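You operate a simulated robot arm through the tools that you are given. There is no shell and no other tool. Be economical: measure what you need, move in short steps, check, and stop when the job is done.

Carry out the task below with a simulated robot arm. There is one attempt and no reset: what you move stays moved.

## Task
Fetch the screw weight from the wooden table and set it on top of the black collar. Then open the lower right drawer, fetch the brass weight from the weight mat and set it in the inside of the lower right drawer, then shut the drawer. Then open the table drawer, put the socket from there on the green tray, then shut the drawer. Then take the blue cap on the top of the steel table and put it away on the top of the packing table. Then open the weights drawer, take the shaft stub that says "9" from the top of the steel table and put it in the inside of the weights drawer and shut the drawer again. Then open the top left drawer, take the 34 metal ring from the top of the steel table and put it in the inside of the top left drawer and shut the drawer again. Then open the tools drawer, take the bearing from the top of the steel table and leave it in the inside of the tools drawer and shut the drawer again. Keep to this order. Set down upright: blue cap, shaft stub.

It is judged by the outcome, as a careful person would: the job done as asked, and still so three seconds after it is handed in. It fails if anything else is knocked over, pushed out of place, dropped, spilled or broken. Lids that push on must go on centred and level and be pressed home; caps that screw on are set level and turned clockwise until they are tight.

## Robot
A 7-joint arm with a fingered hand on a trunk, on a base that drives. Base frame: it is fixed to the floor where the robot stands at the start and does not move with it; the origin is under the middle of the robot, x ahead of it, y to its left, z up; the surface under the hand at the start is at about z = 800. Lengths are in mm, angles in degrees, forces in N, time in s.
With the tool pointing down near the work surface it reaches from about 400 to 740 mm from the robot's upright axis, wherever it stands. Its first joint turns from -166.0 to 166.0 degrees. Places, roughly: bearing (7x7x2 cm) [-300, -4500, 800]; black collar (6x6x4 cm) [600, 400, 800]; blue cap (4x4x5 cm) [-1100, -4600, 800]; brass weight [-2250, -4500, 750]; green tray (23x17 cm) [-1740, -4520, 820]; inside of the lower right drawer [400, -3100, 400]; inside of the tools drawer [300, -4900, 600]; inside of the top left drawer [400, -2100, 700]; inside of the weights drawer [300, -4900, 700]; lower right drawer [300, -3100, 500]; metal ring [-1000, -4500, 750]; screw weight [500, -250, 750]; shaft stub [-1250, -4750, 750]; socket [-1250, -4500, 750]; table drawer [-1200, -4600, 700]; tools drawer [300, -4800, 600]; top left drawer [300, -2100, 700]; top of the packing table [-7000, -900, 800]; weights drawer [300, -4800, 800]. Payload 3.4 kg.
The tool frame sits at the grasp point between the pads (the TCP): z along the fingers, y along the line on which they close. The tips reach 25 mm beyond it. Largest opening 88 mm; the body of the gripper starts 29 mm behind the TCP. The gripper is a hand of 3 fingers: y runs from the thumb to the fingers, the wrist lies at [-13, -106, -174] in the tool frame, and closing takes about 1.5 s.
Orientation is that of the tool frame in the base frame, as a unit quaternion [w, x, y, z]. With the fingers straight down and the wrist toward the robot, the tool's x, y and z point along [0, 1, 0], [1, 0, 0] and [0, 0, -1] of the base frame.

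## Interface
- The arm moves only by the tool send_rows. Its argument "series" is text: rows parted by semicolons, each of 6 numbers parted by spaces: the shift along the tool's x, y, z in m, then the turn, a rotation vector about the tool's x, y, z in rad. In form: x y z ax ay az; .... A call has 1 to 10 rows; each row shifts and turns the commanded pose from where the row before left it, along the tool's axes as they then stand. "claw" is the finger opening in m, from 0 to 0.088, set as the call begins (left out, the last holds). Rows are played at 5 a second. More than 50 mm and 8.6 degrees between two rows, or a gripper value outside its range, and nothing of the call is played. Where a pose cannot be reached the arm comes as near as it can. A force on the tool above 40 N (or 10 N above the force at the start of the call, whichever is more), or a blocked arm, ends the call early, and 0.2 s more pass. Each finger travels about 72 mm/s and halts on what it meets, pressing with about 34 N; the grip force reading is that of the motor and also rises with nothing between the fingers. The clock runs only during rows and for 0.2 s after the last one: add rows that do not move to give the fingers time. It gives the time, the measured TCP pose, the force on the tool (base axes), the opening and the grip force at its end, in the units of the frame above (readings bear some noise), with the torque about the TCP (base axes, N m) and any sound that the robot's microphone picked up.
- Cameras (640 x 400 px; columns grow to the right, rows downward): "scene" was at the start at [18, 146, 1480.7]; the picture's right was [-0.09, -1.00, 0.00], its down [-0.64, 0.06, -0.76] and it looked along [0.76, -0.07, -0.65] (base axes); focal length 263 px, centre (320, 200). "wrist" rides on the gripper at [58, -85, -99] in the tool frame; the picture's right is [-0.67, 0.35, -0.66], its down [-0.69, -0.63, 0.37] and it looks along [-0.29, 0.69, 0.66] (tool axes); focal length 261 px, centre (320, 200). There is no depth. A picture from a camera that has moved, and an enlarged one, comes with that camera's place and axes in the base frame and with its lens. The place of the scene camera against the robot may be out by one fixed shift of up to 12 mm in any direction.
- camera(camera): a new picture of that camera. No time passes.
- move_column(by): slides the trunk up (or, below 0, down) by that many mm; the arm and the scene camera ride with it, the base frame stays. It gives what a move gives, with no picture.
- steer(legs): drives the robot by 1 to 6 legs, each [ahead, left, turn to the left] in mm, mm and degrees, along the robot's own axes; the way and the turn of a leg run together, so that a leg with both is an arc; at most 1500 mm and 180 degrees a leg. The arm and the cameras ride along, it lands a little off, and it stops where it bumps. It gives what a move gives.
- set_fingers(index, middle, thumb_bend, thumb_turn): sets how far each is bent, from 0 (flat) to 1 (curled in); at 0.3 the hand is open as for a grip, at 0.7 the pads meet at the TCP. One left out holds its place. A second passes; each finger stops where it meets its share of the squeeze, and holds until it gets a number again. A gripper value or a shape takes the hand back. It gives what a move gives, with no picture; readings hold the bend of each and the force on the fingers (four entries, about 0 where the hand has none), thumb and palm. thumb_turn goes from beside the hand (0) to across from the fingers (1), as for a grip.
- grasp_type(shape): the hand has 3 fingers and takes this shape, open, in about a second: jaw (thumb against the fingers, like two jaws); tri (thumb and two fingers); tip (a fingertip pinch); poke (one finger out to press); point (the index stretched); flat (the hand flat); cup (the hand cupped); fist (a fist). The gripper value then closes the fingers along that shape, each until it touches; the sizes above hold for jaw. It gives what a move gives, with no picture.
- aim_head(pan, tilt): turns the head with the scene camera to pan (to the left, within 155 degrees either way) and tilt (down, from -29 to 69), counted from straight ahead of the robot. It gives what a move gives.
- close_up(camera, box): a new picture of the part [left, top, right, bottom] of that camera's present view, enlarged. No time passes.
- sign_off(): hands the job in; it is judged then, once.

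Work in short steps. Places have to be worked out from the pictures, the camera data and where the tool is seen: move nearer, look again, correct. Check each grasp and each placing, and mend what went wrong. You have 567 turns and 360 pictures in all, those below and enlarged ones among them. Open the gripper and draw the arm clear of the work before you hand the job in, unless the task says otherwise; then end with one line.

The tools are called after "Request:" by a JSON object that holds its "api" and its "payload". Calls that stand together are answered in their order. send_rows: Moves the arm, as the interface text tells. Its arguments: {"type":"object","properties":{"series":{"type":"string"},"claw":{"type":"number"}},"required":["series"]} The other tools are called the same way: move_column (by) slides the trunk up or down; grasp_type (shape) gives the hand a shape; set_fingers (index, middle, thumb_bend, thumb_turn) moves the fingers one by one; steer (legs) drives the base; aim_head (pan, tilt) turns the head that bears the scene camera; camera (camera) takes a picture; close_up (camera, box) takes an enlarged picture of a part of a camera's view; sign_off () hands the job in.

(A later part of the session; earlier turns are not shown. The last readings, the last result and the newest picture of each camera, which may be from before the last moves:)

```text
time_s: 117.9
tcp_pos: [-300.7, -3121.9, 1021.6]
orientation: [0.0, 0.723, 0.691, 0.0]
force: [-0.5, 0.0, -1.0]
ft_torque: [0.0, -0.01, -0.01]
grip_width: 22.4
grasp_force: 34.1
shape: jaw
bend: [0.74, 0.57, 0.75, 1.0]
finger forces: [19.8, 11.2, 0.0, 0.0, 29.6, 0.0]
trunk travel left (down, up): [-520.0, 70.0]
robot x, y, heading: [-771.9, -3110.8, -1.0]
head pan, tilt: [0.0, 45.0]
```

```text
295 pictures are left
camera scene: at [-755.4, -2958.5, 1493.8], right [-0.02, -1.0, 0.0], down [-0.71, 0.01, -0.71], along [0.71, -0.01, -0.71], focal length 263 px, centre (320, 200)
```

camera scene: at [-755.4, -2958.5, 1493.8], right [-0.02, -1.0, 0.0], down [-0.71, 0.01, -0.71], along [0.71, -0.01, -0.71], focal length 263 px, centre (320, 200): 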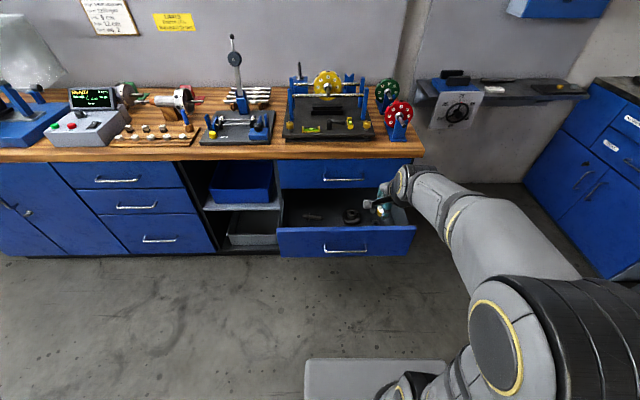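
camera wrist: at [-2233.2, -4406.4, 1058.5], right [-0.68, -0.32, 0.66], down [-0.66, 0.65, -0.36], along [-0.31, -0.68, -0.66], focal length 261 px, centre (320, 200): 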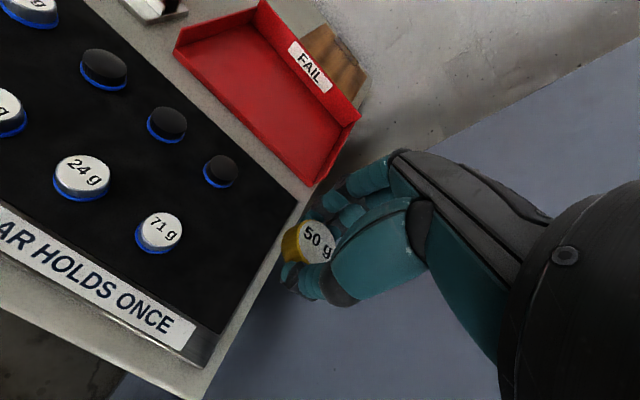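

The drawer holds a few things; I zoom in, then approach.

Request:
{"api": "close_up", "payload": {"camera": "scene", "box": [265, 150, 425, 260]}}

Request:
{"api": "steer", "payload": {"legs": [[240, 10, 1]]}}

Request:
{"api": "camera", "payload": {"camera": "wrist"}}

Request:
{"api": "camera", "payload": {"camera": "scene"}}

```text
3.64 times, centred on (345, 205) of scene
camera zoom: at [-755.4, -2958.5, 1493.8], right [-0.02, -1.0, 0.0], down [-0.71, 0.01, -0.71], along [0.71, -0.01, -0.71], focal length 957 px, centre (229, 182)
```

zoom: 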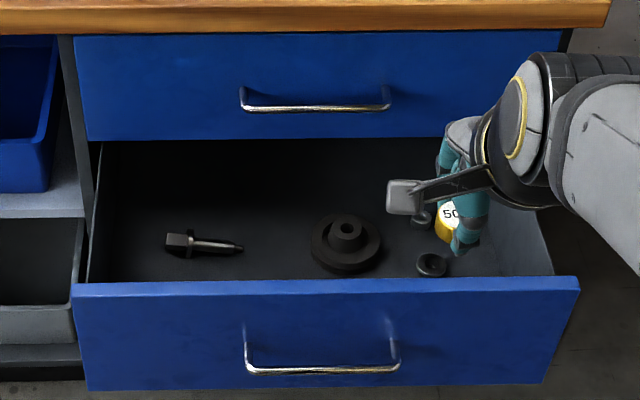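

```text
time_s: 119.7
tcp_pos: [-62.4, -3107.8, 1020.9]
orientation: [0.0, 0.718, 0.696, -0.001]
force: [0.4, 0.9, -0.2]
ft_torque: [0.01, 0.0, 0.03]
grip_width: 22.8
grasp_force: 34.4
shape: jaw
bend: [0.74, 0.57, 0.75, 1.0]
finger forces: [19.9, 11.2, 0.0, 0.0, 29.7, 0.0]
trunk travel left (down, up): [-520.0, 70.0]
robot x, y, heading: [-537.0, -3102.8, -0.4]
head pan, tilt: [0.0, 45.0]
```

```text
293 pictures are left
camera wrist: at [-145.1, -3046.6, 1122.0], right [0.33, -0.68, 0.66], down [-0.65, -0.67, -0.36], along [0.68, -0.31, -0.66], focal length 261 px, centre (320, 200)
```

wrist: 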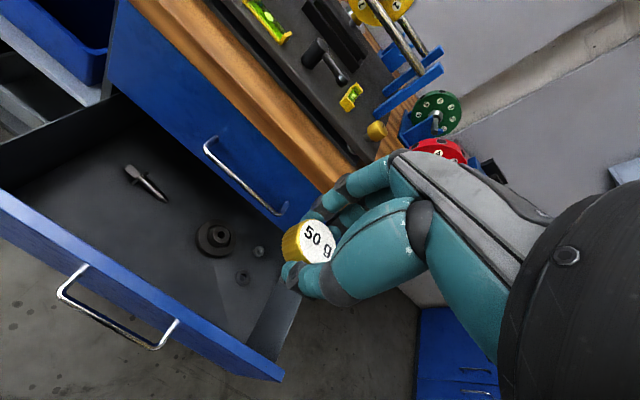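

```text
292 pictures are left
camera scene: at [-519.1, -2950.8, 1493.8], right [-0.01, -1.0, 0.0], down [-0.71, 0.0, -0.71], along [0.71, 0.0, -0.71], focal length 263 px, centre (320, 200)
```

scene: 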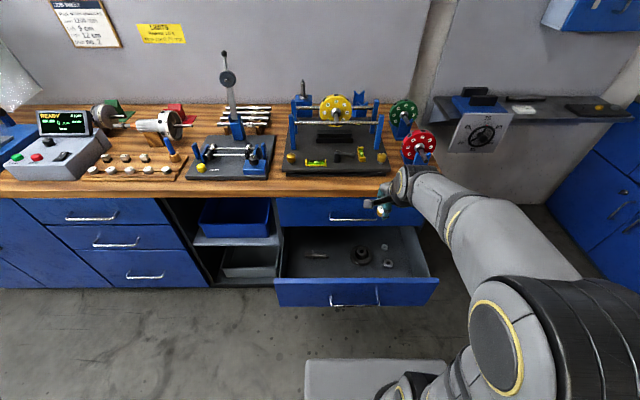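

Drawer floor z≈465; a free spot is near (60, -3030). I move the weight above it, then lower the trunk.

Request:
{"api": "send_rows", "payload": {"series": "0.026 0.035 0 0 0 0; 0.026 0.035 0 0 0 0; 0.026 0.025 0 0 0 0; 0 0.025 0 0 0 0; 0 0 0 0 0 0"}}

Request:
{"api": "move_column", "payload": {"by": -360}}

Request:
{"api": "camera", "payload": {"camera": "wrist"}}

Request:
{"api": "camera", "payload": {"camera": "scene"}}

```text
time_s: 120.9
tcp_pos: [61.1, -3035.0, 1021.8]
orientation: [0.0, 0.718, 0.696, 0.0]
force: [0.1, 0.1, -1.4]
ft_torque: [0.0, -0.01, 0.04]
grip_width: 22.3
grasp_force: 33.7
shape: jaw
bend: [0.74, 0.57, 0.75, 1.0]
finger forces: [19.9, 11.2, 0.1, 0.1, 29.8, 0.0]
trunk travel left (down, up): [-520.0, 70.0]
robot x, y, heading: [-535.6, -3102.5, -0.2]
head pan, tilt: [0.0, 45.0]
```

```text
time_s: 124.4
tcp_pos: [60.1, -3036.4, 661.8]
orientation: [0.0, 0.718, 0.696, -0.001]
force: [-0.1, -0.7, -0.2]
ft_torque: [-0.03, 0.03, 0.0]
grip_width: 22.6
grasp_force: 34.2
shape: jaw
bend: [0.74, 0.57, 0.75, 1.0]
finger forces: [19.8, 11.3, 0.1, 0.1, 29.7, 0.1]
trunk travel left (down, up): [-160.0, 430.0]
robot x, y, heading: [-534.8, -3106.2, -0.4]
head pan, tilt: [0.0, 45.0]
```

```text
291 pictures are left
camera wrist: at [-22.0, -2975.1, 762.2], right [0.33, -0.68, 0.66], down [-0.65, -0.67, -0.36], along [0.68, -0.31, -0.66], focal length 261 px, centre (320, 200)
```

wrist: 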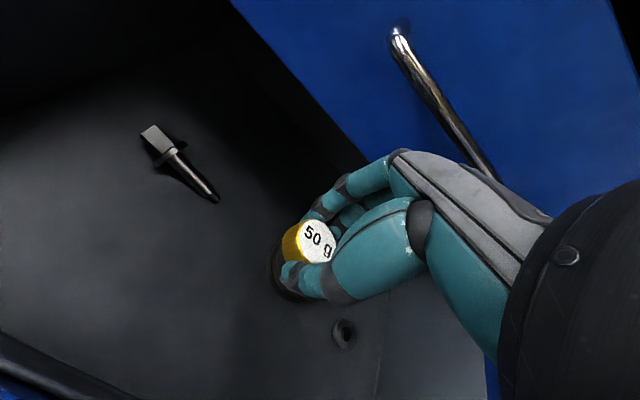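

```text
290 pictures are left
camera scene: at [-519.7, -2950.8, 1133.8], right [-0.01, -1.0, 0.0], down [-0.71, 0.0, -0.71], along [0.71, 0.0, -0.71], focal length 263 px, centre (320, 200)
```

scene: 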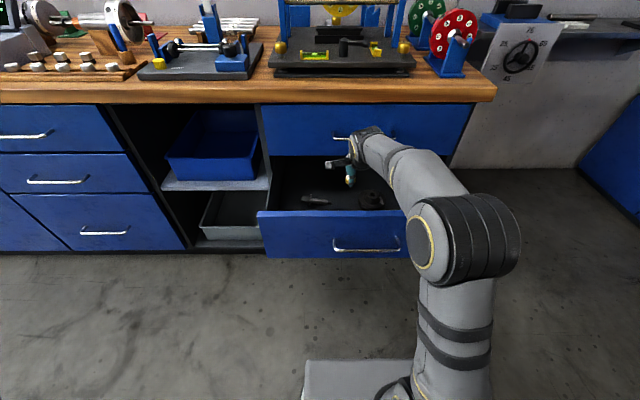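

The front panel's top is at about z=636, so the forearm could strike it if I lower further like this. I raise the trunk, pull the hand in and drive closer so that the forearm comes down more steeply.

Request:
{"api": "move_column", "payload": {"by": 120}}

Request:
{"api": "send_rows", "payload": {"series": "0 -0.04 0 0 0 0; 0 -0.04 0 0 0 0; 0 0 0 0 0 0"}}

Request:
{"api": "steer", "payload": {"legs": [[110, 0, 0]]}}

Request:
{"api": "send_rows", "payload": {"series": "0 0 0.04 0 0 0; 0 0 0.04 0 0 0; 0 0 0.04 0 0 0; 0 0 0.04 0 0 0; 0 0 0 0 0 0"}}

Request:
{"api": "camera", "payload": {"camera": "scene"}}

Request:
{"api": "camera", "payload": {"camera": "wrist"}}

```text
time_s: 125.9
tcp_pos: [59.7, -3036.6, 782.0]
orientation: [-0.001, 0.718, 0.696, -0.001]
force: [-0.4, 0.2, -0.5]
ft_torque: [0.0, 0.02, 0.02]
grip_width: 22.3
grasp_force: 34.0
shape: jaw
bend: [0.74, 0.57, 0.75, 1.0]
finger forces: [19.9, 11.3, 0.0, 0.0, 29.7, 0.0]
trunk travel left (down, up): [-280.0, 310.0]
robot x, y, heading: [-534.3, -3106.3, -0.3]
head pan, tilt: [0.0, 45.0]
```

```text
time_s: 126.7
tcp_pos: [-20.7, -3033.8, 782.4]
orientation: [0.0, 0.718, 0.696, 0.001]
force: [-1.6, 0.2, -1.2]
ft_torque: [-0.02, 0.01, -0.01]
grip_width: 22.3
grasp_force: 34.3
shape: jaw
bend: [0.74, 0.57, 0.75, 1.0]
finger forces: [20.0, 11.3, 0.0, 0.0, 29.8, 0.1]
trunk travel left (down, up): [-280.0, 310.0]
robot x, y, heading: [-537.0, -3107.2, -0.4]
head pan, tilt: [0.0, 45.0]
```

```text
time_s: 127.9
tcp_pos: [88.1, -3035.2, 781.3]
orientation: [-0.001, 0.719, 0.695, 0.0]
force: [-0.3, 0.0, -1.0]
ft_torque: [0.01, -0.05, -0.02]
grip_width: 22.6
grasp_force: 33.7
shape: jaw
bend: [0.74, 0.57, 0.75, 1.0]
finger forces: [19.9, 11.4, 0.0, 0.0, 29.8, 0.0]
trunk travel left (down, up): [-280.0, 310.0]
robot x, y, heading: [-426.0, -3102.9, -0.3]
head pan, tilt: [0.0, 45.0]
```

```text
time_s: 129.1
tcp_pos: [88.7, -3035.1, 623.9]
orientation: [0.0, 0.719, 0.695, -0.001]
force: [0.1, -0.5, -0.4]
ft_torque: [-0.02, -0.02, -0.01]
grip_width: 23.0
grasp_force: 34.4
shape: jaw
bend: [0.74, 0.57, 0.75, 1.0]
finger forces: [19.9, 11.7, 0.0, 0.1, 29.9, 0.0]
trunk travel left (down, up): [-280.0, 310.0]
robot x, y, heading: [-427.4, -3103.5, -0.8]
head pan, tilt: [0.0, 45.0]
```

```text
289 pictures are left
camera scene: at [-410.1, -2951.5, 1253.8], right [-0.01, -1.0, 0.0], down [-0.71, 0.0, -0.71], along [0.71, -0.01, -0.71], focal length 263 px, centre (320, 200)
```

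scene: 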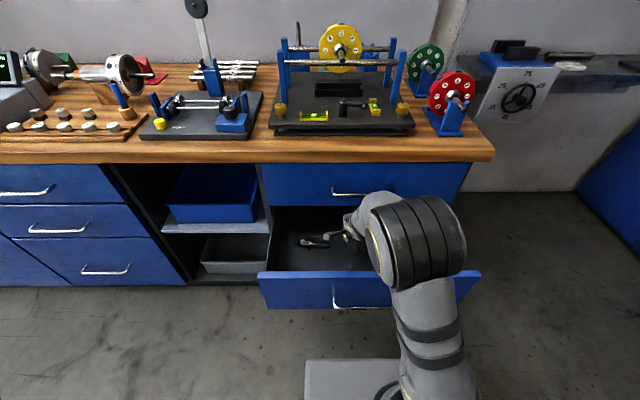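

```text
288 pictures are left
camera wrist: at [6.2, -2973.2, 724.9], right [0.33, -0.68, 0.66], down [-0.65, -0.66, -0.36], along [0.68, -0.31, -0.66], focal length 261 px, centre (320, 200)
```

wrist: 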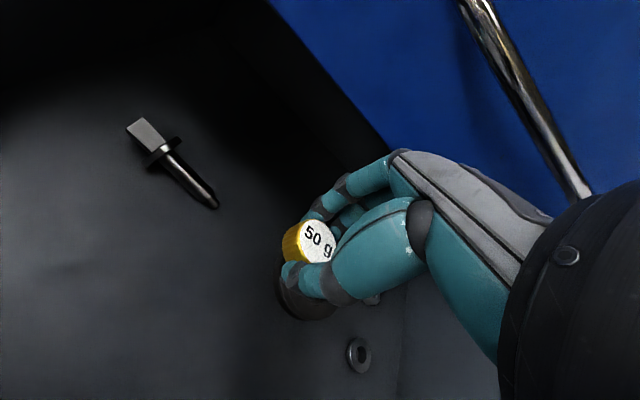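

The elbow is now high and the forearm steep. I lower another 100 mm with a force watch.

Request:
{"api": "send_rows", "payload": {"series": "0 0 0.03 0 0 0; 0 0 0.03 0 0 0; 0 0 0.03 0 0 0; 0 0 0.015 0 0 0; 0 0 0 0 0 0"}}

Request:
{"api": "camera", "payload": {"camera": "scene"}}

Request:
{"api": "camera", "payload": {"camera": "wrist"}}

```text
time_s: 130.3
tcp_pos: [88.8, -3035.4, 516.9]
orientation: [0.0, 0.719, 0.695, 0.0]
force: [-0.6, 0.1, -0.3]
ft_torque: [-0.03, 0.0, 0.0]
grip_width: 22.6
grasp_force: 34.3
shape: jaw
bend: [0.74, 0.57, 0.75, 1.0]
finger forces: [19.8, 11.9, 0.0, 0.0, 29.9, 0.0]
trunk travel left (down, up): [-280.0, 310.0]
robot x, y, heading: [-426.8, -3103.9, -0.4]
head pan, tilt: [0.0, 45.0]
```

```text
287 pictures are left
camera scene: at [-410.1, -2951.5, 1253.8], right [-0.01, -1.0, 0.0], down [-0.71, 0.0, -0.71], along [0.71, -0.01, -0.71], focal length 263 px, centre (320, 200)
```

scene: 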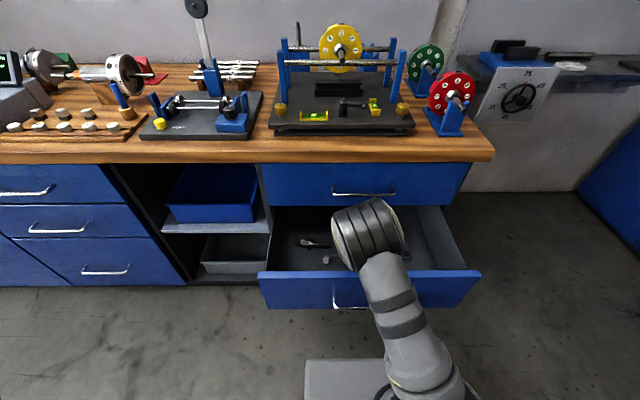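

```text
286 pictures are left
camera wrist: at [7.0, -2973.0, 617.7], right [0.33, -0.68, 0.66], down [-0.65, -0.66, -0.36], along [0.68, -0.31, -0.66], focal length 261 px, centre (320, 200)
```

wrist: 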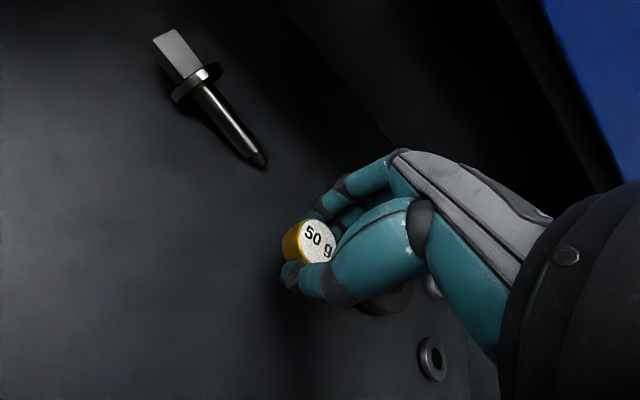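

Clear so far; floor expected about 30 mm below the TCP level. I step down slowly until contact.

Request:
{"api": "send_rows", "payload": {"series": "0 0 0.01 0 0 0; 0 0 0.008 0 0 0; 0 0 0.003 0 0 0; 0 0 0 0 0 0"}}

Request:
{"api": "send_rows", "payload": {"series": "0 0 0.002 0 0 0; 0 0 0.002 0 0 0; 0 0 0 0 0 0"}}

Request:
{"api": "send_rows", "payload": {"series": "0 0 0.002 0 0 0; 0 0 0.002 0 0 0; 0 0 0 0 0 0"}}

Request:
{"api": "camera", "payload": {"camera": "wrist"}}

```text
time_s: 131.3
tcp_pos: [88.2, -3036.9, 495.2]
orientation: [0.0, 0.718, 0.696, 0.0]
force: [-0.7, 0.1, -0.1]
ft_torque: [0.01, 0.0, 0.02]
grip_width: 22.4
grasp_force: 34.4
shape: jaw
bend: [0.74, 0.57, 0.75, 1.0]
finger forces: [19.9, 12.0, 0.0, 0.1, 29.8, 0.0]
trunk travel left (down, up): [-280.0, 310.0]
robot x, y, heading: [-431.4, -3102.0, -0.2]
head pan, tilt: [0.0, 45.0]
```

```text
time_s: 132.1
tcp_pos: [88.5, -3034.2, 491.8]
orientation: [-0.001, 0.719, 0.695, -0.001]
force: [0.1, 0.1, -0.3]
ft_torque: [0.0, 0.03, -0.01]
grip_width: 22.4
grasp_force: 34.4
shape: jaw
bend: [0.74, 0.57, 0.75, 1.0]
finger forces: [20.0, 12.0, 0.1, 0.0, 29.8, 0.1]
trunk travel left (down, up): [-280.0, 310.0]
robot x, y, heading: [-425.8, -3104.9, -0.5]
head pan, tilt: [0.0, 45.0]
```

```text
time_s: 132.9
tcp_pos: [88.6, -3035.5, 488.0]
orientation: [-0.001, 0.719, 0.695, 0.0]
force: [-0.1, -0.1, 0.1]
ft_torque: [-0.01, 0.01, 0.0]
grip_width: 22.6
grasp_force: 33.6
shape: jaw
bend: [0.74, 0.57, 0.75, 1.0]
finger forces: [19.9, 12.1, 0.0, 0.0, 29.7, 0.0]
trunk travel left (down, up): [-280.0, 310.0]
robot x, y, heading: [-425.9, -3105.1, -0.3]
head pan, tilt: [0.0, 45.0]
```

```text
285 pictures are left
camera wrist: at [5.9, -2973.4, 589.4], right [0.33, -0.68, 0.66], down [-0.65, -0.66, -0.36], along [0.68, -0.31, -0.66], focal length 261 px, centre (320, 200)
```

wrist: 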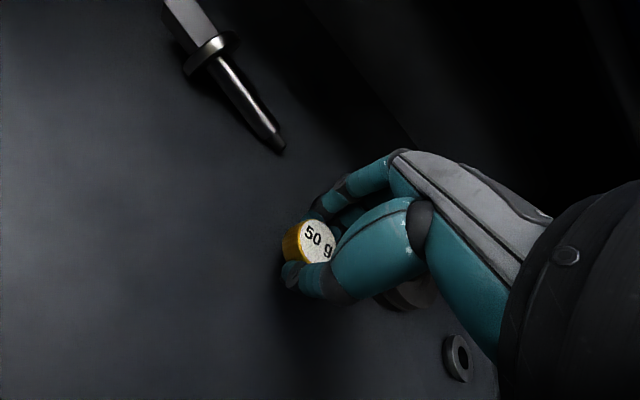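

No contact yet; continue in 2 mm steps (a force rise stops the call).

Request:
{"api": "send_rows", "payload": {"series": "0 0 0.002 0 0 0; 0 0 0.002 0 0 0; 0 0 0.002 0 0 0; 0 0 0 0 0 0"}}

Request:
{"api": "send_rows", "payload": {"series": "0 0 0.0015 0 0 0; 0 0 0.0015 0 0 0; 0 0 0 0 0 0"}}

Request:
{"api": "camera", "payload": {"camera": "wrist"}}

```text
time_s: 133.9
tcp_pos: [89.0, -3035.1, 484.1]
orientation: [0.0, 0.719, 0.695, 0.0]
force: [-0.7, -0.2, -0.2]
ft_torque: [0.03, -0.04, 0.0]
grip_width: 22.6
grasp_force: 33.9
shape: jaw
bend: [0.74, 0.57, 0.75, 1.0]
finger forces: [19.9, 12.0, 0.0, 0.1, 29.8, 0.0]
trunk travel left (down, up): [-280.0, 310.0]
robot x, y, heading: [-425.2, -3107.9, -0.2]
head pan, tilt: [0.0, 45.0]
```

```text
time_s: 134.7
tcp_pos: [89.4, -3035.9, 480.6]
orientation: [-0.001, 0.719, 0.695, 0.0]
force: [0.6, 0.4, -1.8]
ft_torque: [0.0, -0.02, 0.03]
grip_width: 22.6
grasp_force: 34.5
shape: jaw
bend: [0.74, 0.57, 0.75, 1.0]
finger forces: [20.0, 12.0, 0.0, 0.0, 29.8, 0.0]
trunk travel left (down, up): [-280.0, 310.0]
robot x, y, heading: [-429.1, -3106.6, -0.2]
head pan, tilt: [0.0, 45.0]
```

```text
284 pictures are left
camera wrist: at [7.3, -2973.9, 581.0], right [0.33, -0.68, 0.66], down [-0.65, -0.66, -0.36], along [0.68, -0.31, -0.66], focal length 261 px, centre (320, 200)
```

wrist: 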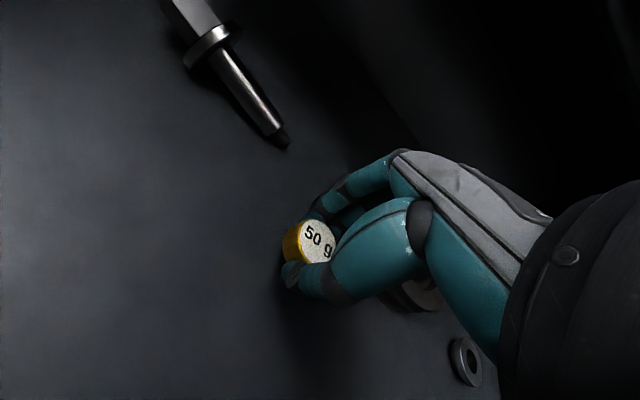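

Still free; the floor seems near z≈440. I continue down.

Request:
{"api": "send_rows", "payload": {"series": "0 0 0.002 0 0 0; 0 0 0.002 0 0 0; 0 0 0.002 0 0 0; 0 0 0 0 0 0"}}

Request:
{"api": "send_rows", "payload": {"series": "0 0 0.0015 0 0 0; 0 0 0.0015 0 0 0; 0 0 0 0 0 0"}}

Request:
{"api": "send_rows", "payload": {"series": "0 0 0.0015 0 0 0; 0 0 0.0015 0 0 0; 0 0 0 0 0 0"}}

Request:
{"api": "close_up", "payload": {"camera": "wrist", "box": [220, 170, 420, 320]}}

```text
time_s: 135.7
tcp_pos: [88.8, -3035.9, 474.0]
orientation: [-0.001, 0.719, 0.695, 0.0]
force: [-0.3, 0.0, 0.2]
ft_torque: [0.03, 0.0, 0.01]
grip_width: 22.5
grasp_force: 33.7
shape: jaw
bend: [0.74, 0.57, 0.75, 1.0]
finger forces: [19.8, 11.9, 0.0, 0.0, 29.8, 0.0]
trunk travel left (down, up): [-280.0, 310.0]
robot x, y, heading: [-425.7, -3103.4, -0.4]
head pan, tilt: [0.0, 45.0]
```

```text
time_s: 136.5
tcp_pos: [88.4, -3036.0, 470.6]
orientation: [0.0, 0.719, 0.695, 0.0]
force: [-0.3, 0.0, -1.1]
ft_torque: [0.03, -0.03, 0.01]
grip_width: 22.7
grasp_force: 33.9
shape: jaw
bend: [0.74, 0.57, 0.75, 1.0]
finger forces: [19.9, 12.0, 0.0, 0.0, 29.8, 0.1]
trunk travel left (down, up): [-280.0, 310.0]
robot x, y, heading: [-426.4, -3104.5, -0.1]
head pan, tilt: [0.0, 45.0]
```

```text
time_s: 137.3
tcp_pos: [89.0, -3037.4, 466.7]
orientation: [0.0, 0.718, 0.696, 0.0]
force: [-1.0, 1.4, -0.8]
ft_torque: [0.02, 0.01, -0.02]
grip_width: 22.3
grasp_force: 34.5
shape: jaw
bend: [0.74, 0.57, 0.75, 1.0]
finger forces: [19.9, 12.1, 0.1, 0.1, 29.8, 0.0]
trunk travel left (down, up): [-280.0, 310.0]
robot x, y, heading: [-426.9, -3101.2, -0.7]
head pan, tilt: [0.0, 45.0]
```

```text
2.67 times, centred on (320, 245) of wrist
camera zoom: at [6.6, -2974.6, 567.8], right [0.33, -0.68, 0.66], down [-0.65, -0.66, -0.36], along [0.68, -0.31, -0.66], focal length 695 px, centre (320, 80)
```

zoom: 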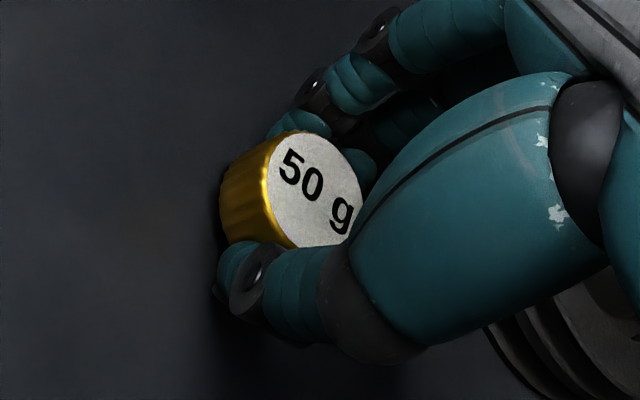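

Continue lowering gently.

Request:
{"api": "send_rows", "payload": {"series": "0 0 0.0015 0 0 0; 0 0 0.0015 0 0 0; 0 0 0.0015 0 0 0; 0 0 0 0 0 0"}}

Request:
{"api": "send_rows", "payload": {"series": "0 0 0.0015 0 0 0; 0 0 0.0015 0 0 0; 0 0 0 0 0 0"}}

Request:
{"api": "send_rows", "payload": {"series": "0 0 0.0015 0 0 0; 0 0 0.0015 0 0 0; 0 0 0 0 0 0"}}

Request:
{"api": "camera", "payload": {"camera": "wrist"}}

Request:
{"api": "camera", "payload": {"camera": "scene"}}

```text
time_s: 138.3
tcp_pos: [88.8, -3035.5, 464.4]
orientation: [0.0, 0.718, 0.696, 0.0]
force: [-0.2, -0.9, 6.9]
ft_torque: [0.0, -0.01, 0.02]
grip_width: 22.6
grasp_force: 33.9
shape: jaw
bend: [0.74, 0.57, 0.75, 1.0]
finger forces: [20.2, 12.0, 0.0, 0.0, 31.4, 0.1]
trunk travel left (down, up): [-280.0, 310.0]
robot x, y, heading: [-423.6, -3103.9, -0.4]
head pan, tilt: [0.0, 45.0]
```

```text
time_s: 139.1
tcp_pos: [88.3, -3036.7, 463.4]
orientation: [0.001, 0.718, 0.696, 0.002]
force: [-6.5, -0.4, 25.5]
ft_torque: [-0.02, 0.17, -0.03]
grip_width: 23.6
grasp_force: 33.9
shape: jaw
bend: [0.74, 0.58, 0.75, 1.0]
finger forces: [20.9, 12.6, 0.0, 0.0, 39.0, 0.1]
trunk travel left (down, up): [-280.0, 310.0]
robot x, y, heading: [-425.8, -3101.6, -0.6]
head pan, tilt: [0.0, 45.0]
```

```text
time_s: 139.6
tcp_pos: [92.6, -3035.5, 463.8]
orientation: [0.004, 0.719, 0.695, 0.005]
force: [-4.7, -0.8, 20.9]
ft_torque: [-0.04, 0.18, -0.03]
grip_width: 24.8
grasp_force: 34.0
shape: jaw
bend: [0.74, 0.58, 0.75, 1.0]
finger forces: [21.2, 13.2, 0.1, 0.0, 37.7, 0.0]
trunk travel left (down, up): [-280.0, 310.0]
robot x, y, heading: [-424.9, -3103.6, -0.2]
head pan, tilt: [0.0, 45.0]
stopped in row 2: the force on the tool passed its limit at 42 N (the readings are from after the stop); the commanded pose is now the measured one
```

```text
282 pictures are left
camera wrist: at [8.6, -2973.7, 562.4], right [0.32, -0.68, 0.66], down [-0.65, -0.66, -0.37], along [0.69, -0.31, -0.65], focal length 261 px, centre (320, 200)
```

wrist: 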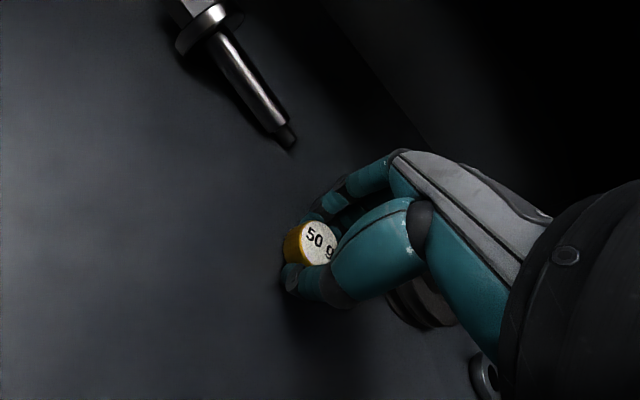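

```text
281 pictures are left
camera scene: at [-411.8, -2951.9, 1253.6], right [-0.01, -1.0, 0.0], down [-0.71, 0.01, -0.71], along [0.71, 0.0, -0.71], focal length 263 px, centre (320, 200)
```

scene: 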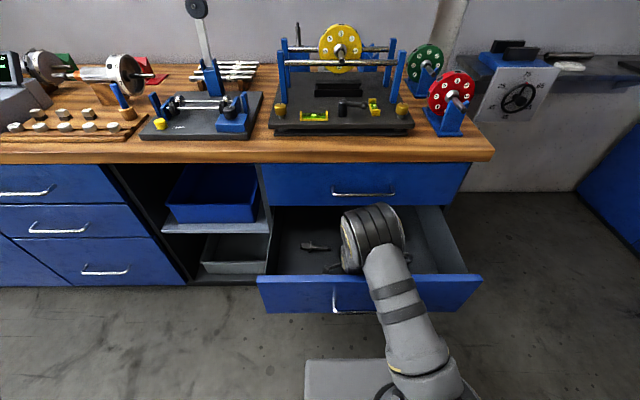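

Contact reached. I rise 2 mm to relieve the press and open the hand.

Request:
{"api": "send_rows", "payload": {"series": "0 -0.001 -0.002 0 0 0; 0 0 0 0 0 0"}}

Request:
{"api": "send_rows", "payload": {"series": "0 0 0 0 0 0; 0 0 0 0 0 0; 0 0 0 0 0 0; 0 0 0 0 0 0; 0 0 0 0 0 0", "claw": 0.05}}

Request:
{"api": "camera", "payload": {"camera": "wrist"}}

```text
time_s: 140.2
tcp_pos: [88.7, -3035.7, 463.1]
orientation: [0.003, 0.72, 0.694, 0.002]
force: [2.5, -0.5, 16.8]
ft_torque: [-0.05, -0.05, 0.0]
grip_width: 24.6
grasp_force: 34.1
shape: jaw
bend: [0.74, 0.58, 0.75, 1.0]
finger forces: [23.1, 14.3, 0.0, 0.0, 32.7, 0.0]
trunk travel left (down, up): [-280.0, 310.0]
robot x, y, heading: [-426.8, -3104.8, -0.4]
head pan, tilt: [0.0, 45.0]
```

```text
time_s: 141.3
tcp_pos: [87.7, -3036.3, 462.0]
orientation: [0.002, 0.719, 0.695, 0.001]
force: [1.3, -0.6, 11.9]
ft_torque: [0.05, 0.07, 0.01]
grip_width: 45.4
grasp_force: 0.1
shape: jaw
bend: [0.74, 0.42, 0.71, 1.0]
finger forces: [2.0, 1.3, 0.1, 0.1, 8.0, 0.0]
trunk travel left (down, up): [-280.0, 310.0]
robot x, y, heading: [-427.6, -3105.0, -0.3]
head pan, tilt: [0.0, 45.0]
```

```text
280 pictures are left
camera wrist: at [5.8, -2973.6, 562.5], right [0.32, -0.68, 0.66], down [-0.65, -0.66, -0.37], along [0.69, -0.31, -0.66], focal length 261 px, centre (320, 200)
```

wrist: 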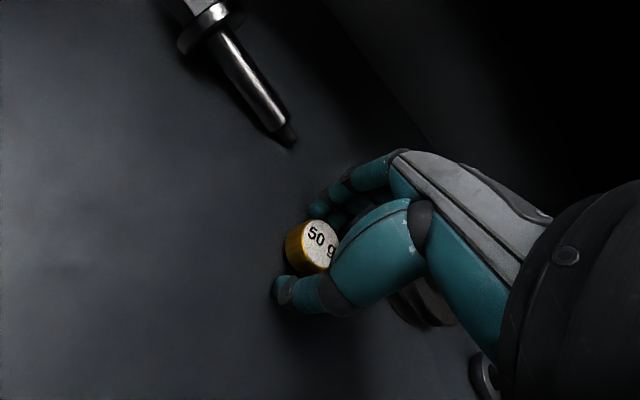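

The weight is down but fingertips press the floor slightly. I rise a few mm first, then all the way.

Request:
{"api": "send_rows", "payload": {"series": "0 0 -0.003 0 0 0; 0 0 -0.003 0 0 0; 0 0 0 0 0 0; 0 0 0 0 0 0"}}

Request:
{"api": "close_up", "payload": {"camera": "wrist", "box": [220, 170, 420, 320]}}

Request:
{"api": "send_rows", "payload": {"series": "0 0 -0.01 0 0 0; 0 0 -0.03 0 0 0; 0 0 -0.04 0 0 0; 0 0 -0.045 0 0 0; 0 0 -0.045 0 0 0; 0 0 -0.045 0 0 0; 0 0 -0.045 0 0 0; 0 0 -0.045 0 0 0"}}

Request:
{"api": "camera", "payload": {"camera": "wrist"}}

Request:
{"api": "camera", "payload": {"camera": "scene"}}

```text
time_s: 142.3
tcp_pos: [89.4, -3035.5, 468.8]
orientation: [0.001, 0.719, 0.695, 0.001]
force: [-0.1, 0.0, -0.2]
ft_torque: [-0.01, -0.02, -0.01]
grip_width: 49.5
grasp_force: 0.0
shape: jaw
bend: [0.74, 0.42, 0.66, 1.0]
finger forces: [0.0, 0.0, 0.0, 0.0, 0.0, 0.1]
trunk travel left (down, up): [-280.0, 310.0]
robot x, y, heading: [-425.6, -3104.3, -0.4]
head pan, tilt: [0.0, 45.0]
```

```text
2.67 times, centred on (320, 245) of wrist
camera zoom: at [6.1, -2973.7, 568.5], right [0.32, -0.68, 0.66], down [-0.65, -0.66, -0.37], along [0.69, -0.31, -0.66], focal length 695 px, centre (320, 80)
```

zoom: 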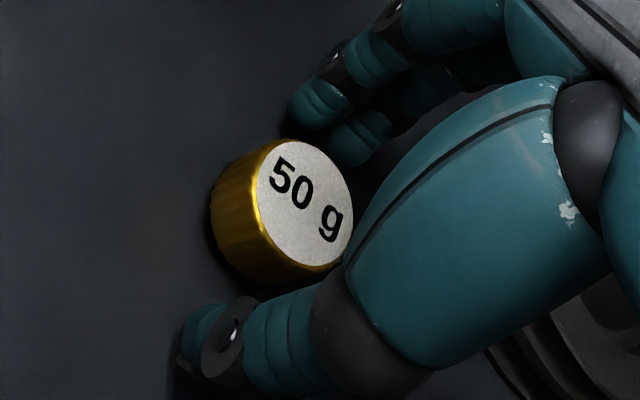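

```text
time_s: 144.2
tcp_pos: [85.9, -3032.2, 773.8]
orientation: [0.002, 0.72, 0.694, 0.001]
force: [0.4, 1.0, -0.4]
ft_torque: [0.01, -0.01, 0.03]
grip_width: 49.9
grasp_force: 0.1
shape: jaw
bend: [0.74, 0.42, 0.66, 1.0]
finger forces: [0.0, 0.0, 0.0, 0.1, 0.0, 0.0]
trunk travel left (down, up): [-280.0, 310.0]
robot x, y, heading: [-427.1, -3106.5, -0.2]
head pan, tilt: [0.0, 45.0]
```

```text
278 pictures are left
camera wrist: at [4.4, -2970.8, 874.3], right [0.32, -0.68, 0.66], down [-0.65, -0.66, -0.37], along [0.69, -0.31, -0.66], focal length 261 px, centre (320, 200)
```

wrist: 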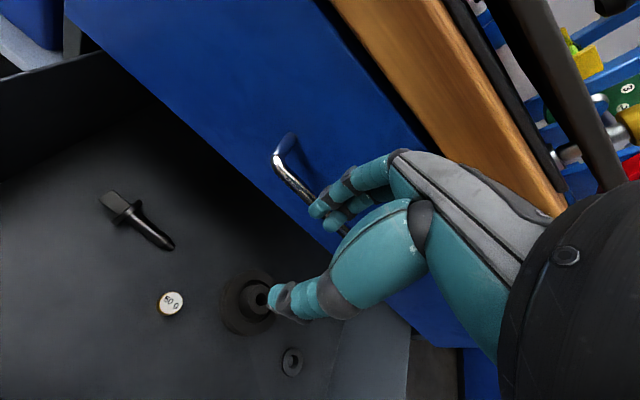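

```text
277 pictures are left
camera scene: at [-410.1, -2951.5, 1253.7], right [-0.01, -1.0, 0.0], down [-0.71, 0.01, -0.71], along [0.71, -0.01, -0.71], focal length 263 px, centre (320, 200)
```

scene: 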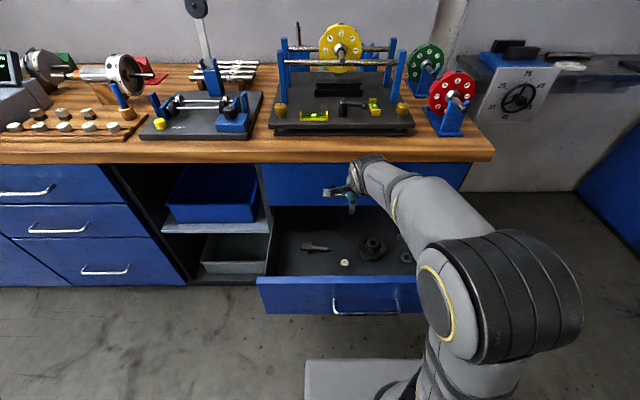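

The brass weight stands in the drawer. Now I back off, lower the trunk and turn the hand horizontal with closed fingers to push the drawer shut.

Request:
{"api": "steer", "payload": {"legs": [[-380, -50, 0]]}}

Request:
{"api": "move_column", "payload": {"by": -200}}

Request:
{"api": "send_rows", "payload": {"series": "0 0 0 -0.149 0 0; 0 0 0 -0.149 0 0; 0 0 0 -0.149 0 0; 0 0 0 -0.149 0 0; 0 0 0 -0.149 0 0; 0 0 0 -0.149 0 0; 0 0 0 -0.149 0 0; 0 0 0 -0.149 0 0; 0 0 0 -0.149 0 0; 0 0 0 -0.149 0 0", "claw": 0.0}}

Request:
{"api": "camera", "payload": {"camera": "scene"}}

Request:
{"api": "camera", "payload": {"camera": "wrist"}}

```text
time_s: 146.6
tcp_pos: [-305.8, -3078.7, 773.1]
orientation: [0.002, 0.72, 0.694, 0.002]
force: [0.0, 0.2, 0.2]
ft_torque: [-0.02, 0.03, 0.0]
grip_width: 49.7
grasp_force: 0.0
shape: jaw
bend: [0.74, 0.42, 0.66, 1.0]
finger forces: [0.0, 0.1, 0.1, 0.0, 0.0, 0.1]
trunk travel left (down, up): [-280.0, 310.0]
robot x, y, heading: [-820.6, -3149.8, -0.5]
head pan, tilt: [0.0, 45.0]
```

```text
time_s: 148.8
tcp_pos: [-306.9, -3078.7, 573.1]
orientation: [0.001, 0.719, 0.695, 0.001]
force: [-0.4, 0.5, -1.0]
ft_torque: [0.02, 0.01, -0.01]
grip_width: 49.8
grasp_force: 0.1
shape: jaw
bend: [0.74, 0.42, 0.66, 1.0]
finger forces: [0.0, 0.1, 0.0, 0.0, 0.1, 0.0]
trunk travel left (down, up): [-80.0, 510.0]
robot x, y, heading: [-818.5, -3147.1, -0.6]
head pan, tilt: [0.0, 45.0]
```

```text
time_s: 151.0
tcp_pos: [-308.1, -3064.7, 574.6]
orientation: [0.484, 0.543, 0.518, 0.451]
force: [0.3, 0.0, -0.2]
ft_torque: [-0.04, 0.0, 0.0]
grip_width: 0.0
grasp_force: 34.1
shape: jaw
bend: [0.7, 0.7, 0.73, 1.0]
finger forces: [0.1, 0.0, 0.0, 0.1, 0.0, 0.0]
out of reach, approached as far as the arm can: row 3, 9, 10
trunk travel left (down, up): [-80.0, 510.0]
robot x, y, heading: [-819.9, -3146.7, -0.4]
head pan, tilt: [0.0, 45.0]
```

```text
276 pictures are left
camera scene: at [-803.2, -2997.6, 1053.8], right [-0.01, -1.0, 0.0], down [-0.71, 0.01, -0.71], along [0.71, -0.01, -0.71], focal length 263 px, centre (320, 200)
```

scene: 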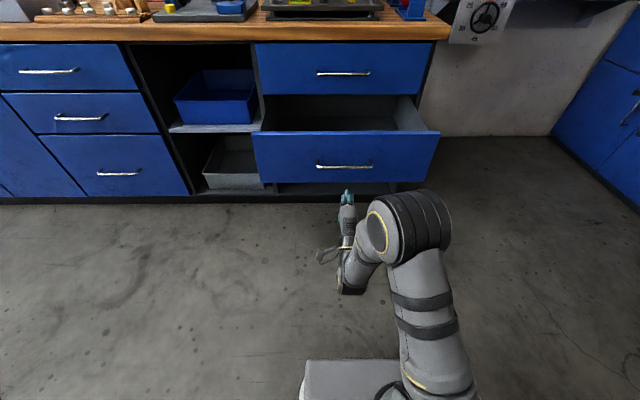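

```text
275 pictures are left
camera wrist: at [-414.5, -3000.1, 503.7], right [-0.65, -0.63, 0.44], down [0.24, -0.71, -0.66], along [0.72, -0.32, 0.61], focal length 261 px, centre (320, 200)
```

wrist: 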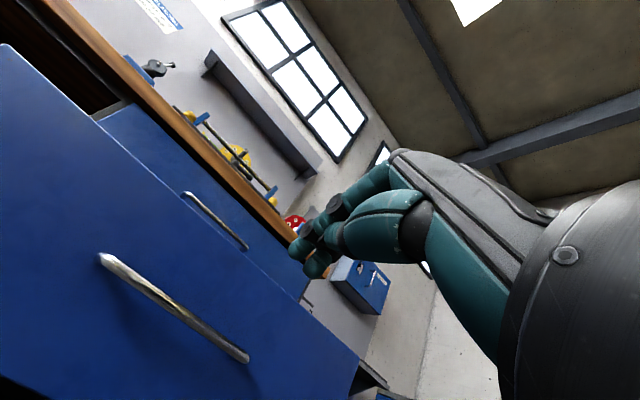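

The hand points at the panel above the bar. I raise by 10 mm and drive forward up to the panel.

Request:
{"api": "move_column", "payload": {"by": 10}}

Request:
{"api": "steer", "payload": {"legs": [[200, 0, 0]]}}

Request:
{"api": "camera", "payload": {"camera": "wrist"}}

Request:
{"api": "camera", "payload": {"camera": "scene"}}

```text
time_s: 151.6
tcp_pos: [-308.8, -3064.5, 584.8]
orientation: [0.485, 0.543, 0.517, 0.45]
force: [-0.6, 0.0, -0.6]
ft_torque: [-0.02, 0.03, -0.01]
grip_width: 0.0
grasp_force: 34.2
shape: jaw
bend: [0.7, 0.7, 0.73, 1.0]
finger forces: [0.0, 0.0, 0.1, 0.0, 0.0, 0.1]
trunk travel left (down, up): [-90.0, 500.0]
robot x, y, heading: [-818.2, -3146.2, -0.3]
head pan, tilt: [0.0, 45.0]
```

```text
time_s: 153.2
tcp_pos: [-111.2, -3066.7, 584.7]
orientation: [0.485, 0.544, 0.517, 0.449]
force: [0.1, 0.6, 0.4]
ft_torque: [0.02, -0.03, 0.0]
grip_width: 0.0
grasp_force: 34.9
shape: jaw
bend: [0.7, 0.7, 0.73, 1.0]
finger forces: [0.1, 0.0, 0.0, 0.0, 0.0, 0.1]
trunk travel left (down, up): [-90.0, 500.0]
robot x, y, heading: [-617.9, -3151.4, -0.5]
head pan, tilt: [0.0, 45.0]
```

```text
274 pictures are left
camera wrist: at [-215.5, -3002.3, 513.8], right [-0.65, -0.63, 0.44], down [0.24, -0.71, -0.66], along [0.72, -0.32, 0.61], focal length 261 px, centre (320, 200)
```

wrist: 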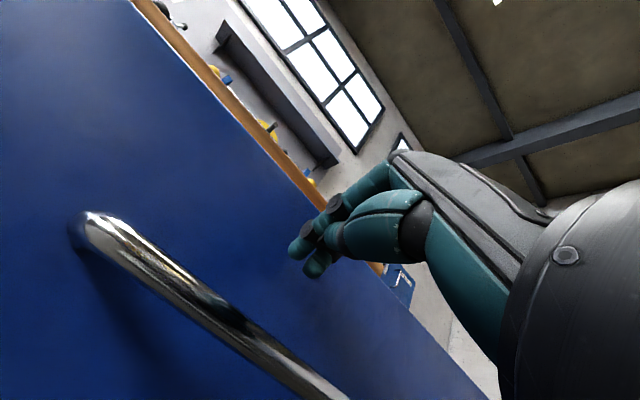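

```text
273 pictures are left
camera scene: at [-604.2, -2999.3, 1063.8], right [-0.01, -1.0, 0.0], down [-0.71, 0.01, -0.71], along [0.71, -0.01, -0.71], focal length 263 px, centre (320, 200)
```

scene: 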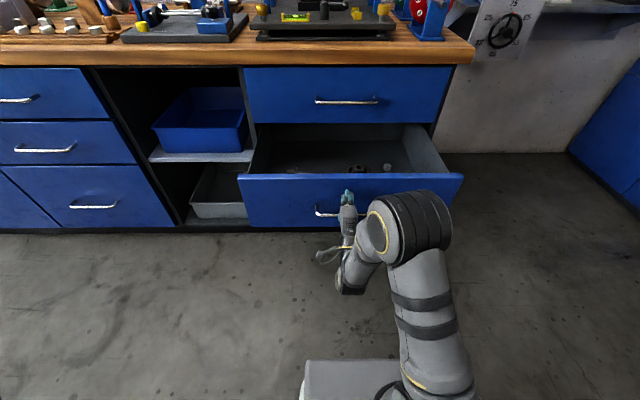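

I now drive on, pushing the drawer in, first 150 mm.

Request:
{"api": "steer", "payload": {"legs": [[150, 0, 0]]}}

Request:
{"api": "camera", "payload": {"camera": "scene"}}

```text
time_s: 154.5
tcp_pos: [38.1, -3068.2, 585.7]
orientation: [0.484, 0.543, 0.518, 0.45]
force: [0.5, 0.2, 0.2]
ft_torque: [-0.02, -0.02, 0.06]
grip_width: 0.0
grasp_force: 34.6
shape: jaw
bend: [0.7, 0.7, 0.73, 1.0]
finger forces: [0.0, 0.0, 0.0, 0.0, 0.1, 0.1]
trunk travel left (down, up): [-90.0, 500.0]
robot x, y, heading: [-471.1, -3152.6, -0.4]
head pan, tilt: [0.0, 45.0]
```

```text
272 pictures are left
camera scene: at [-455.2, -3000.6, 1063.8], right [-0.01, -1.0, 0.0], down [-0.71, 0.01, -0.71], along [0.71, -0.01, -0.71], focal length 263 px, centre (320, 200)
```

scene: 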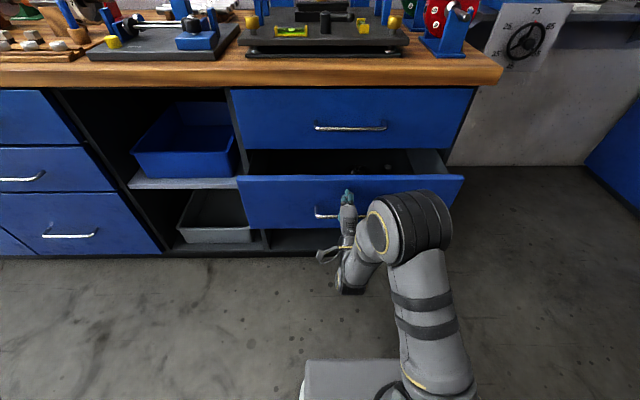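

It is closing smoothly. I push on 125 mm.

Request:
{"api": "steer", "payload": {"legs": [[122, 0, 0]]}}

Request:
{"api": "camera", "payload": {"camera": "scene"}}

```text
time_s: 155.8
tcp_pos: [164.3, -3069.6, 585.6]
orientation: [0.485, 0.544, 0.517, 0.449]
force: [-0.6, 0.1, 0.1]
ft_torque: [0.02, 0.0, -0.02]
grip_width: 0.0
grasp_force: 34.4
shape: jaw
bend: [0.7, 0.7, 0.73, 1.0]
finger forces: [0.0, 0.1, 0.1, 0.1, 0.1, 0.1]
trunk travel left (down, up): [-90.0, 500.0]
robot x, y, heading: [-346.6, -3159.0, -0.4]
head pan, tilt: [0.0, 45.0]
```

```text
271 pictures are left
camera scene: at [-329.8, -3001.9, 1063.8], right [-0.01, -1.0, 0.0], down [-0.71, 0.01, -0.71], along [0.71, -0.01, -0.71], focal length 263 px, centre (320, 200)
```

scene: 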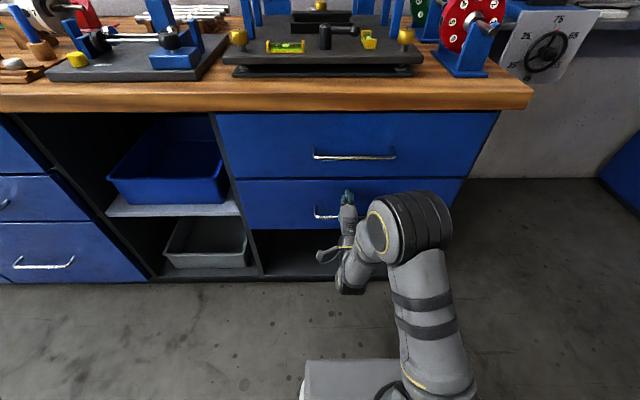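

Nearly shut; I push the last millimetres with the arm, watching the force.

Request:
{"api": "send_rows", "payload": {"series": "0 0 0.005 0 0 0; 0 0 0.005 0 0 0; 0 0 0.004 0 0 0; 0 0 0.004 0 0 0; 0 0 0 0 0 0"}}

Request:
{"api": "close_up", "payload": {"camera": "scene", "box": [200, 100, 500, 280]}}

```text
time_s: 156.4
tcp_pos: [170.2, -3069.8, 583.8]
orientation: [0.485, 0.544, 0.517, 0.448]
force: [-18.4, -2.4, 1.6]
ft_torque: [0.04, -0.09, -0.08]
grip_width: 0.0
grasp_force: 33.9
shape: jaw
bend: [0.7, 0.7, 0.73, 1.0]
finger forces: [6.7, 0.0, 0.1, 0.0, 0.0, 0.0]
trunk travel left (down, up): [-90.0, 500.0]
robot x, y, heading: [-343.9, -3158.2, -0.6]
head pan, tilt: [0.0, 45.0]
stopped in row 3: the force on the tool passed its limit at 49 N (the readings are from after the stop); the commanded pose is now the measured one
```

```text
2.13 times, centred on (350, 190) of scene
camera zoom: at [-331.9, -3002.1, 1063.9], right [-0.01, -1.0, 0.0], down [-0.71, 0.01, -0.71], along [0.71, -0.01, -0.71], focal length 562 px, centre (256, 221)
```

zoom: 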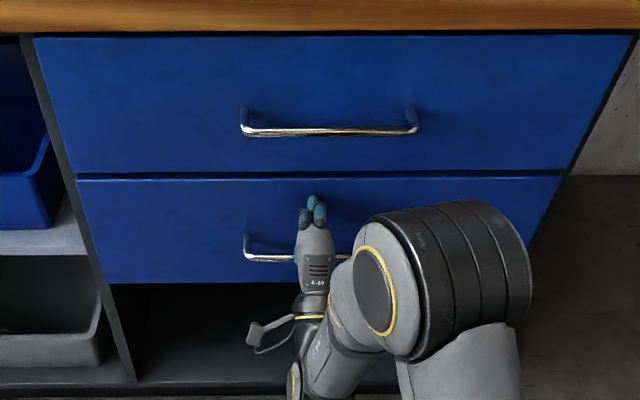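

The drawer is shut against its stop. I back off, raise the trunk by 150 and drive to the steel table's drawer.

Request:
{"api": "steer", "payload": {"legs": [[-420, 0, 0], [0, 0, -89.5], [350, -440, 0]]}}

Request:
{"api": "move_column", "payload": {"by": 300}}

Request:
{"api": "camera", "payload": {"camera": "scene"}}

```text
time_s: 165.7
tcp_pos: [-1125.9, -4019.1, 583.4]
orientation: [0.659, 0.751, -0.017, -0.025]
force: [0.5, -0.6, 0.2]
ft_torque: [0.02, 0.01, -0.01]
grip_width: 0.0
grasp_force: 34.2
shape: jaw
bend: [0.7, 0.7, 0.73, 1.0]
finger forces: [0.0, 0.0, 0.0, 0.0, 0.0, 0.1]
trunk travel left (down, up): [-90.0, 500.0]
robot x, y, heading: [-1212.4, -3497.3, -90.6]
head pan, tilt: [0.0, 45.0]
```

```text
time_s: 168.7
tcp_pos: [-1125.9, -4020.4, 882.7]
orientation: [0.659, 0.752, -0.017, -0.024]
force: [0.2, 0.3, -0.3]
ft_torque: [0.01, 0.0, -0.01]
grip_width: 0.0
grasp_force: 34.3
shape: jaw
bend: [0.7, 0.7, 0.73, 1.0]
finger forces: [0.1, 0.0, 0.0, 0.1, 0.1, 0.0]
trunk travel left (down, up): [-390.0, 200.0]
robot x, y, heading: [-1211.8, -3503.5, -90.3]
head pan, tilt: [0.0, 45.0]
```

```text
269 pictures are left
camera scene: at [-1061.4, -3528.5, 1363.7], right [-1.0, 0.01, 0.0], down [0.01, 0.71, -0.71], along [-0.01, -0.71, -0.71], focal length 263 px, centre (320, 200)
```

scene: 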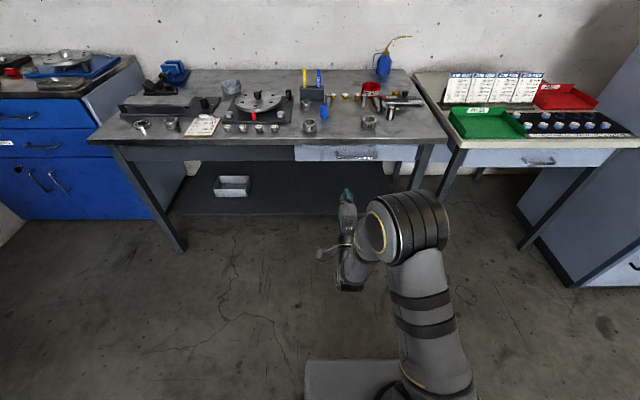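

I take enlarged looks at the steel table and its drawer.

Request:
{"api": "close_up", "payload": {"camera": "scene", "box": [90, 50, 290, 175]}}

Request:
{"api": "close_up", "payload": {"camera": "scene", "box": [250, 50, 450, 175]}}

```text
3.20 times, centred on (190, 112) of scene
camera zoom: at [-1061.4, -3528.5, 1363.7], right [-1.0, 0.01, 0.0], down [0.01, 0.71, -0.71], along [-0.01, -0.71, -0.71], focal length 842 px, centre (736, 480)
```

zoom: 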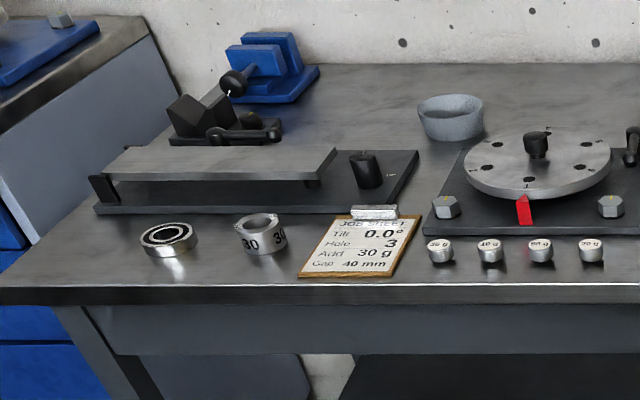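

```text
3.20 times, centred on (350, 112) of scene
camera zoom: at [-1061.4, -3528.5, 1363.7], right [-1.0, 0.01, 0.0], down [0.01, 0.71, -0.71], along [-0.01, -0.71, -0.71], focal length 842 px, centre (224, 480)
```

zoom: 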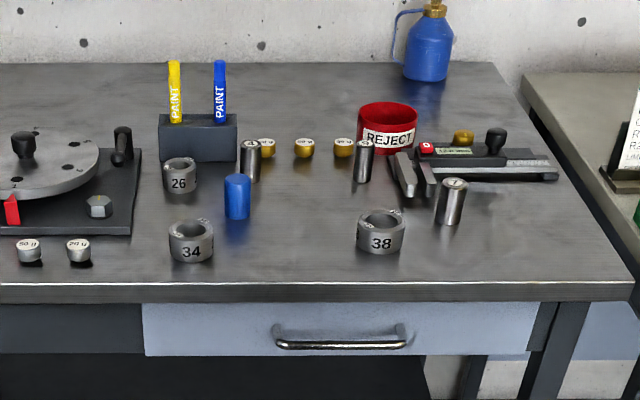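

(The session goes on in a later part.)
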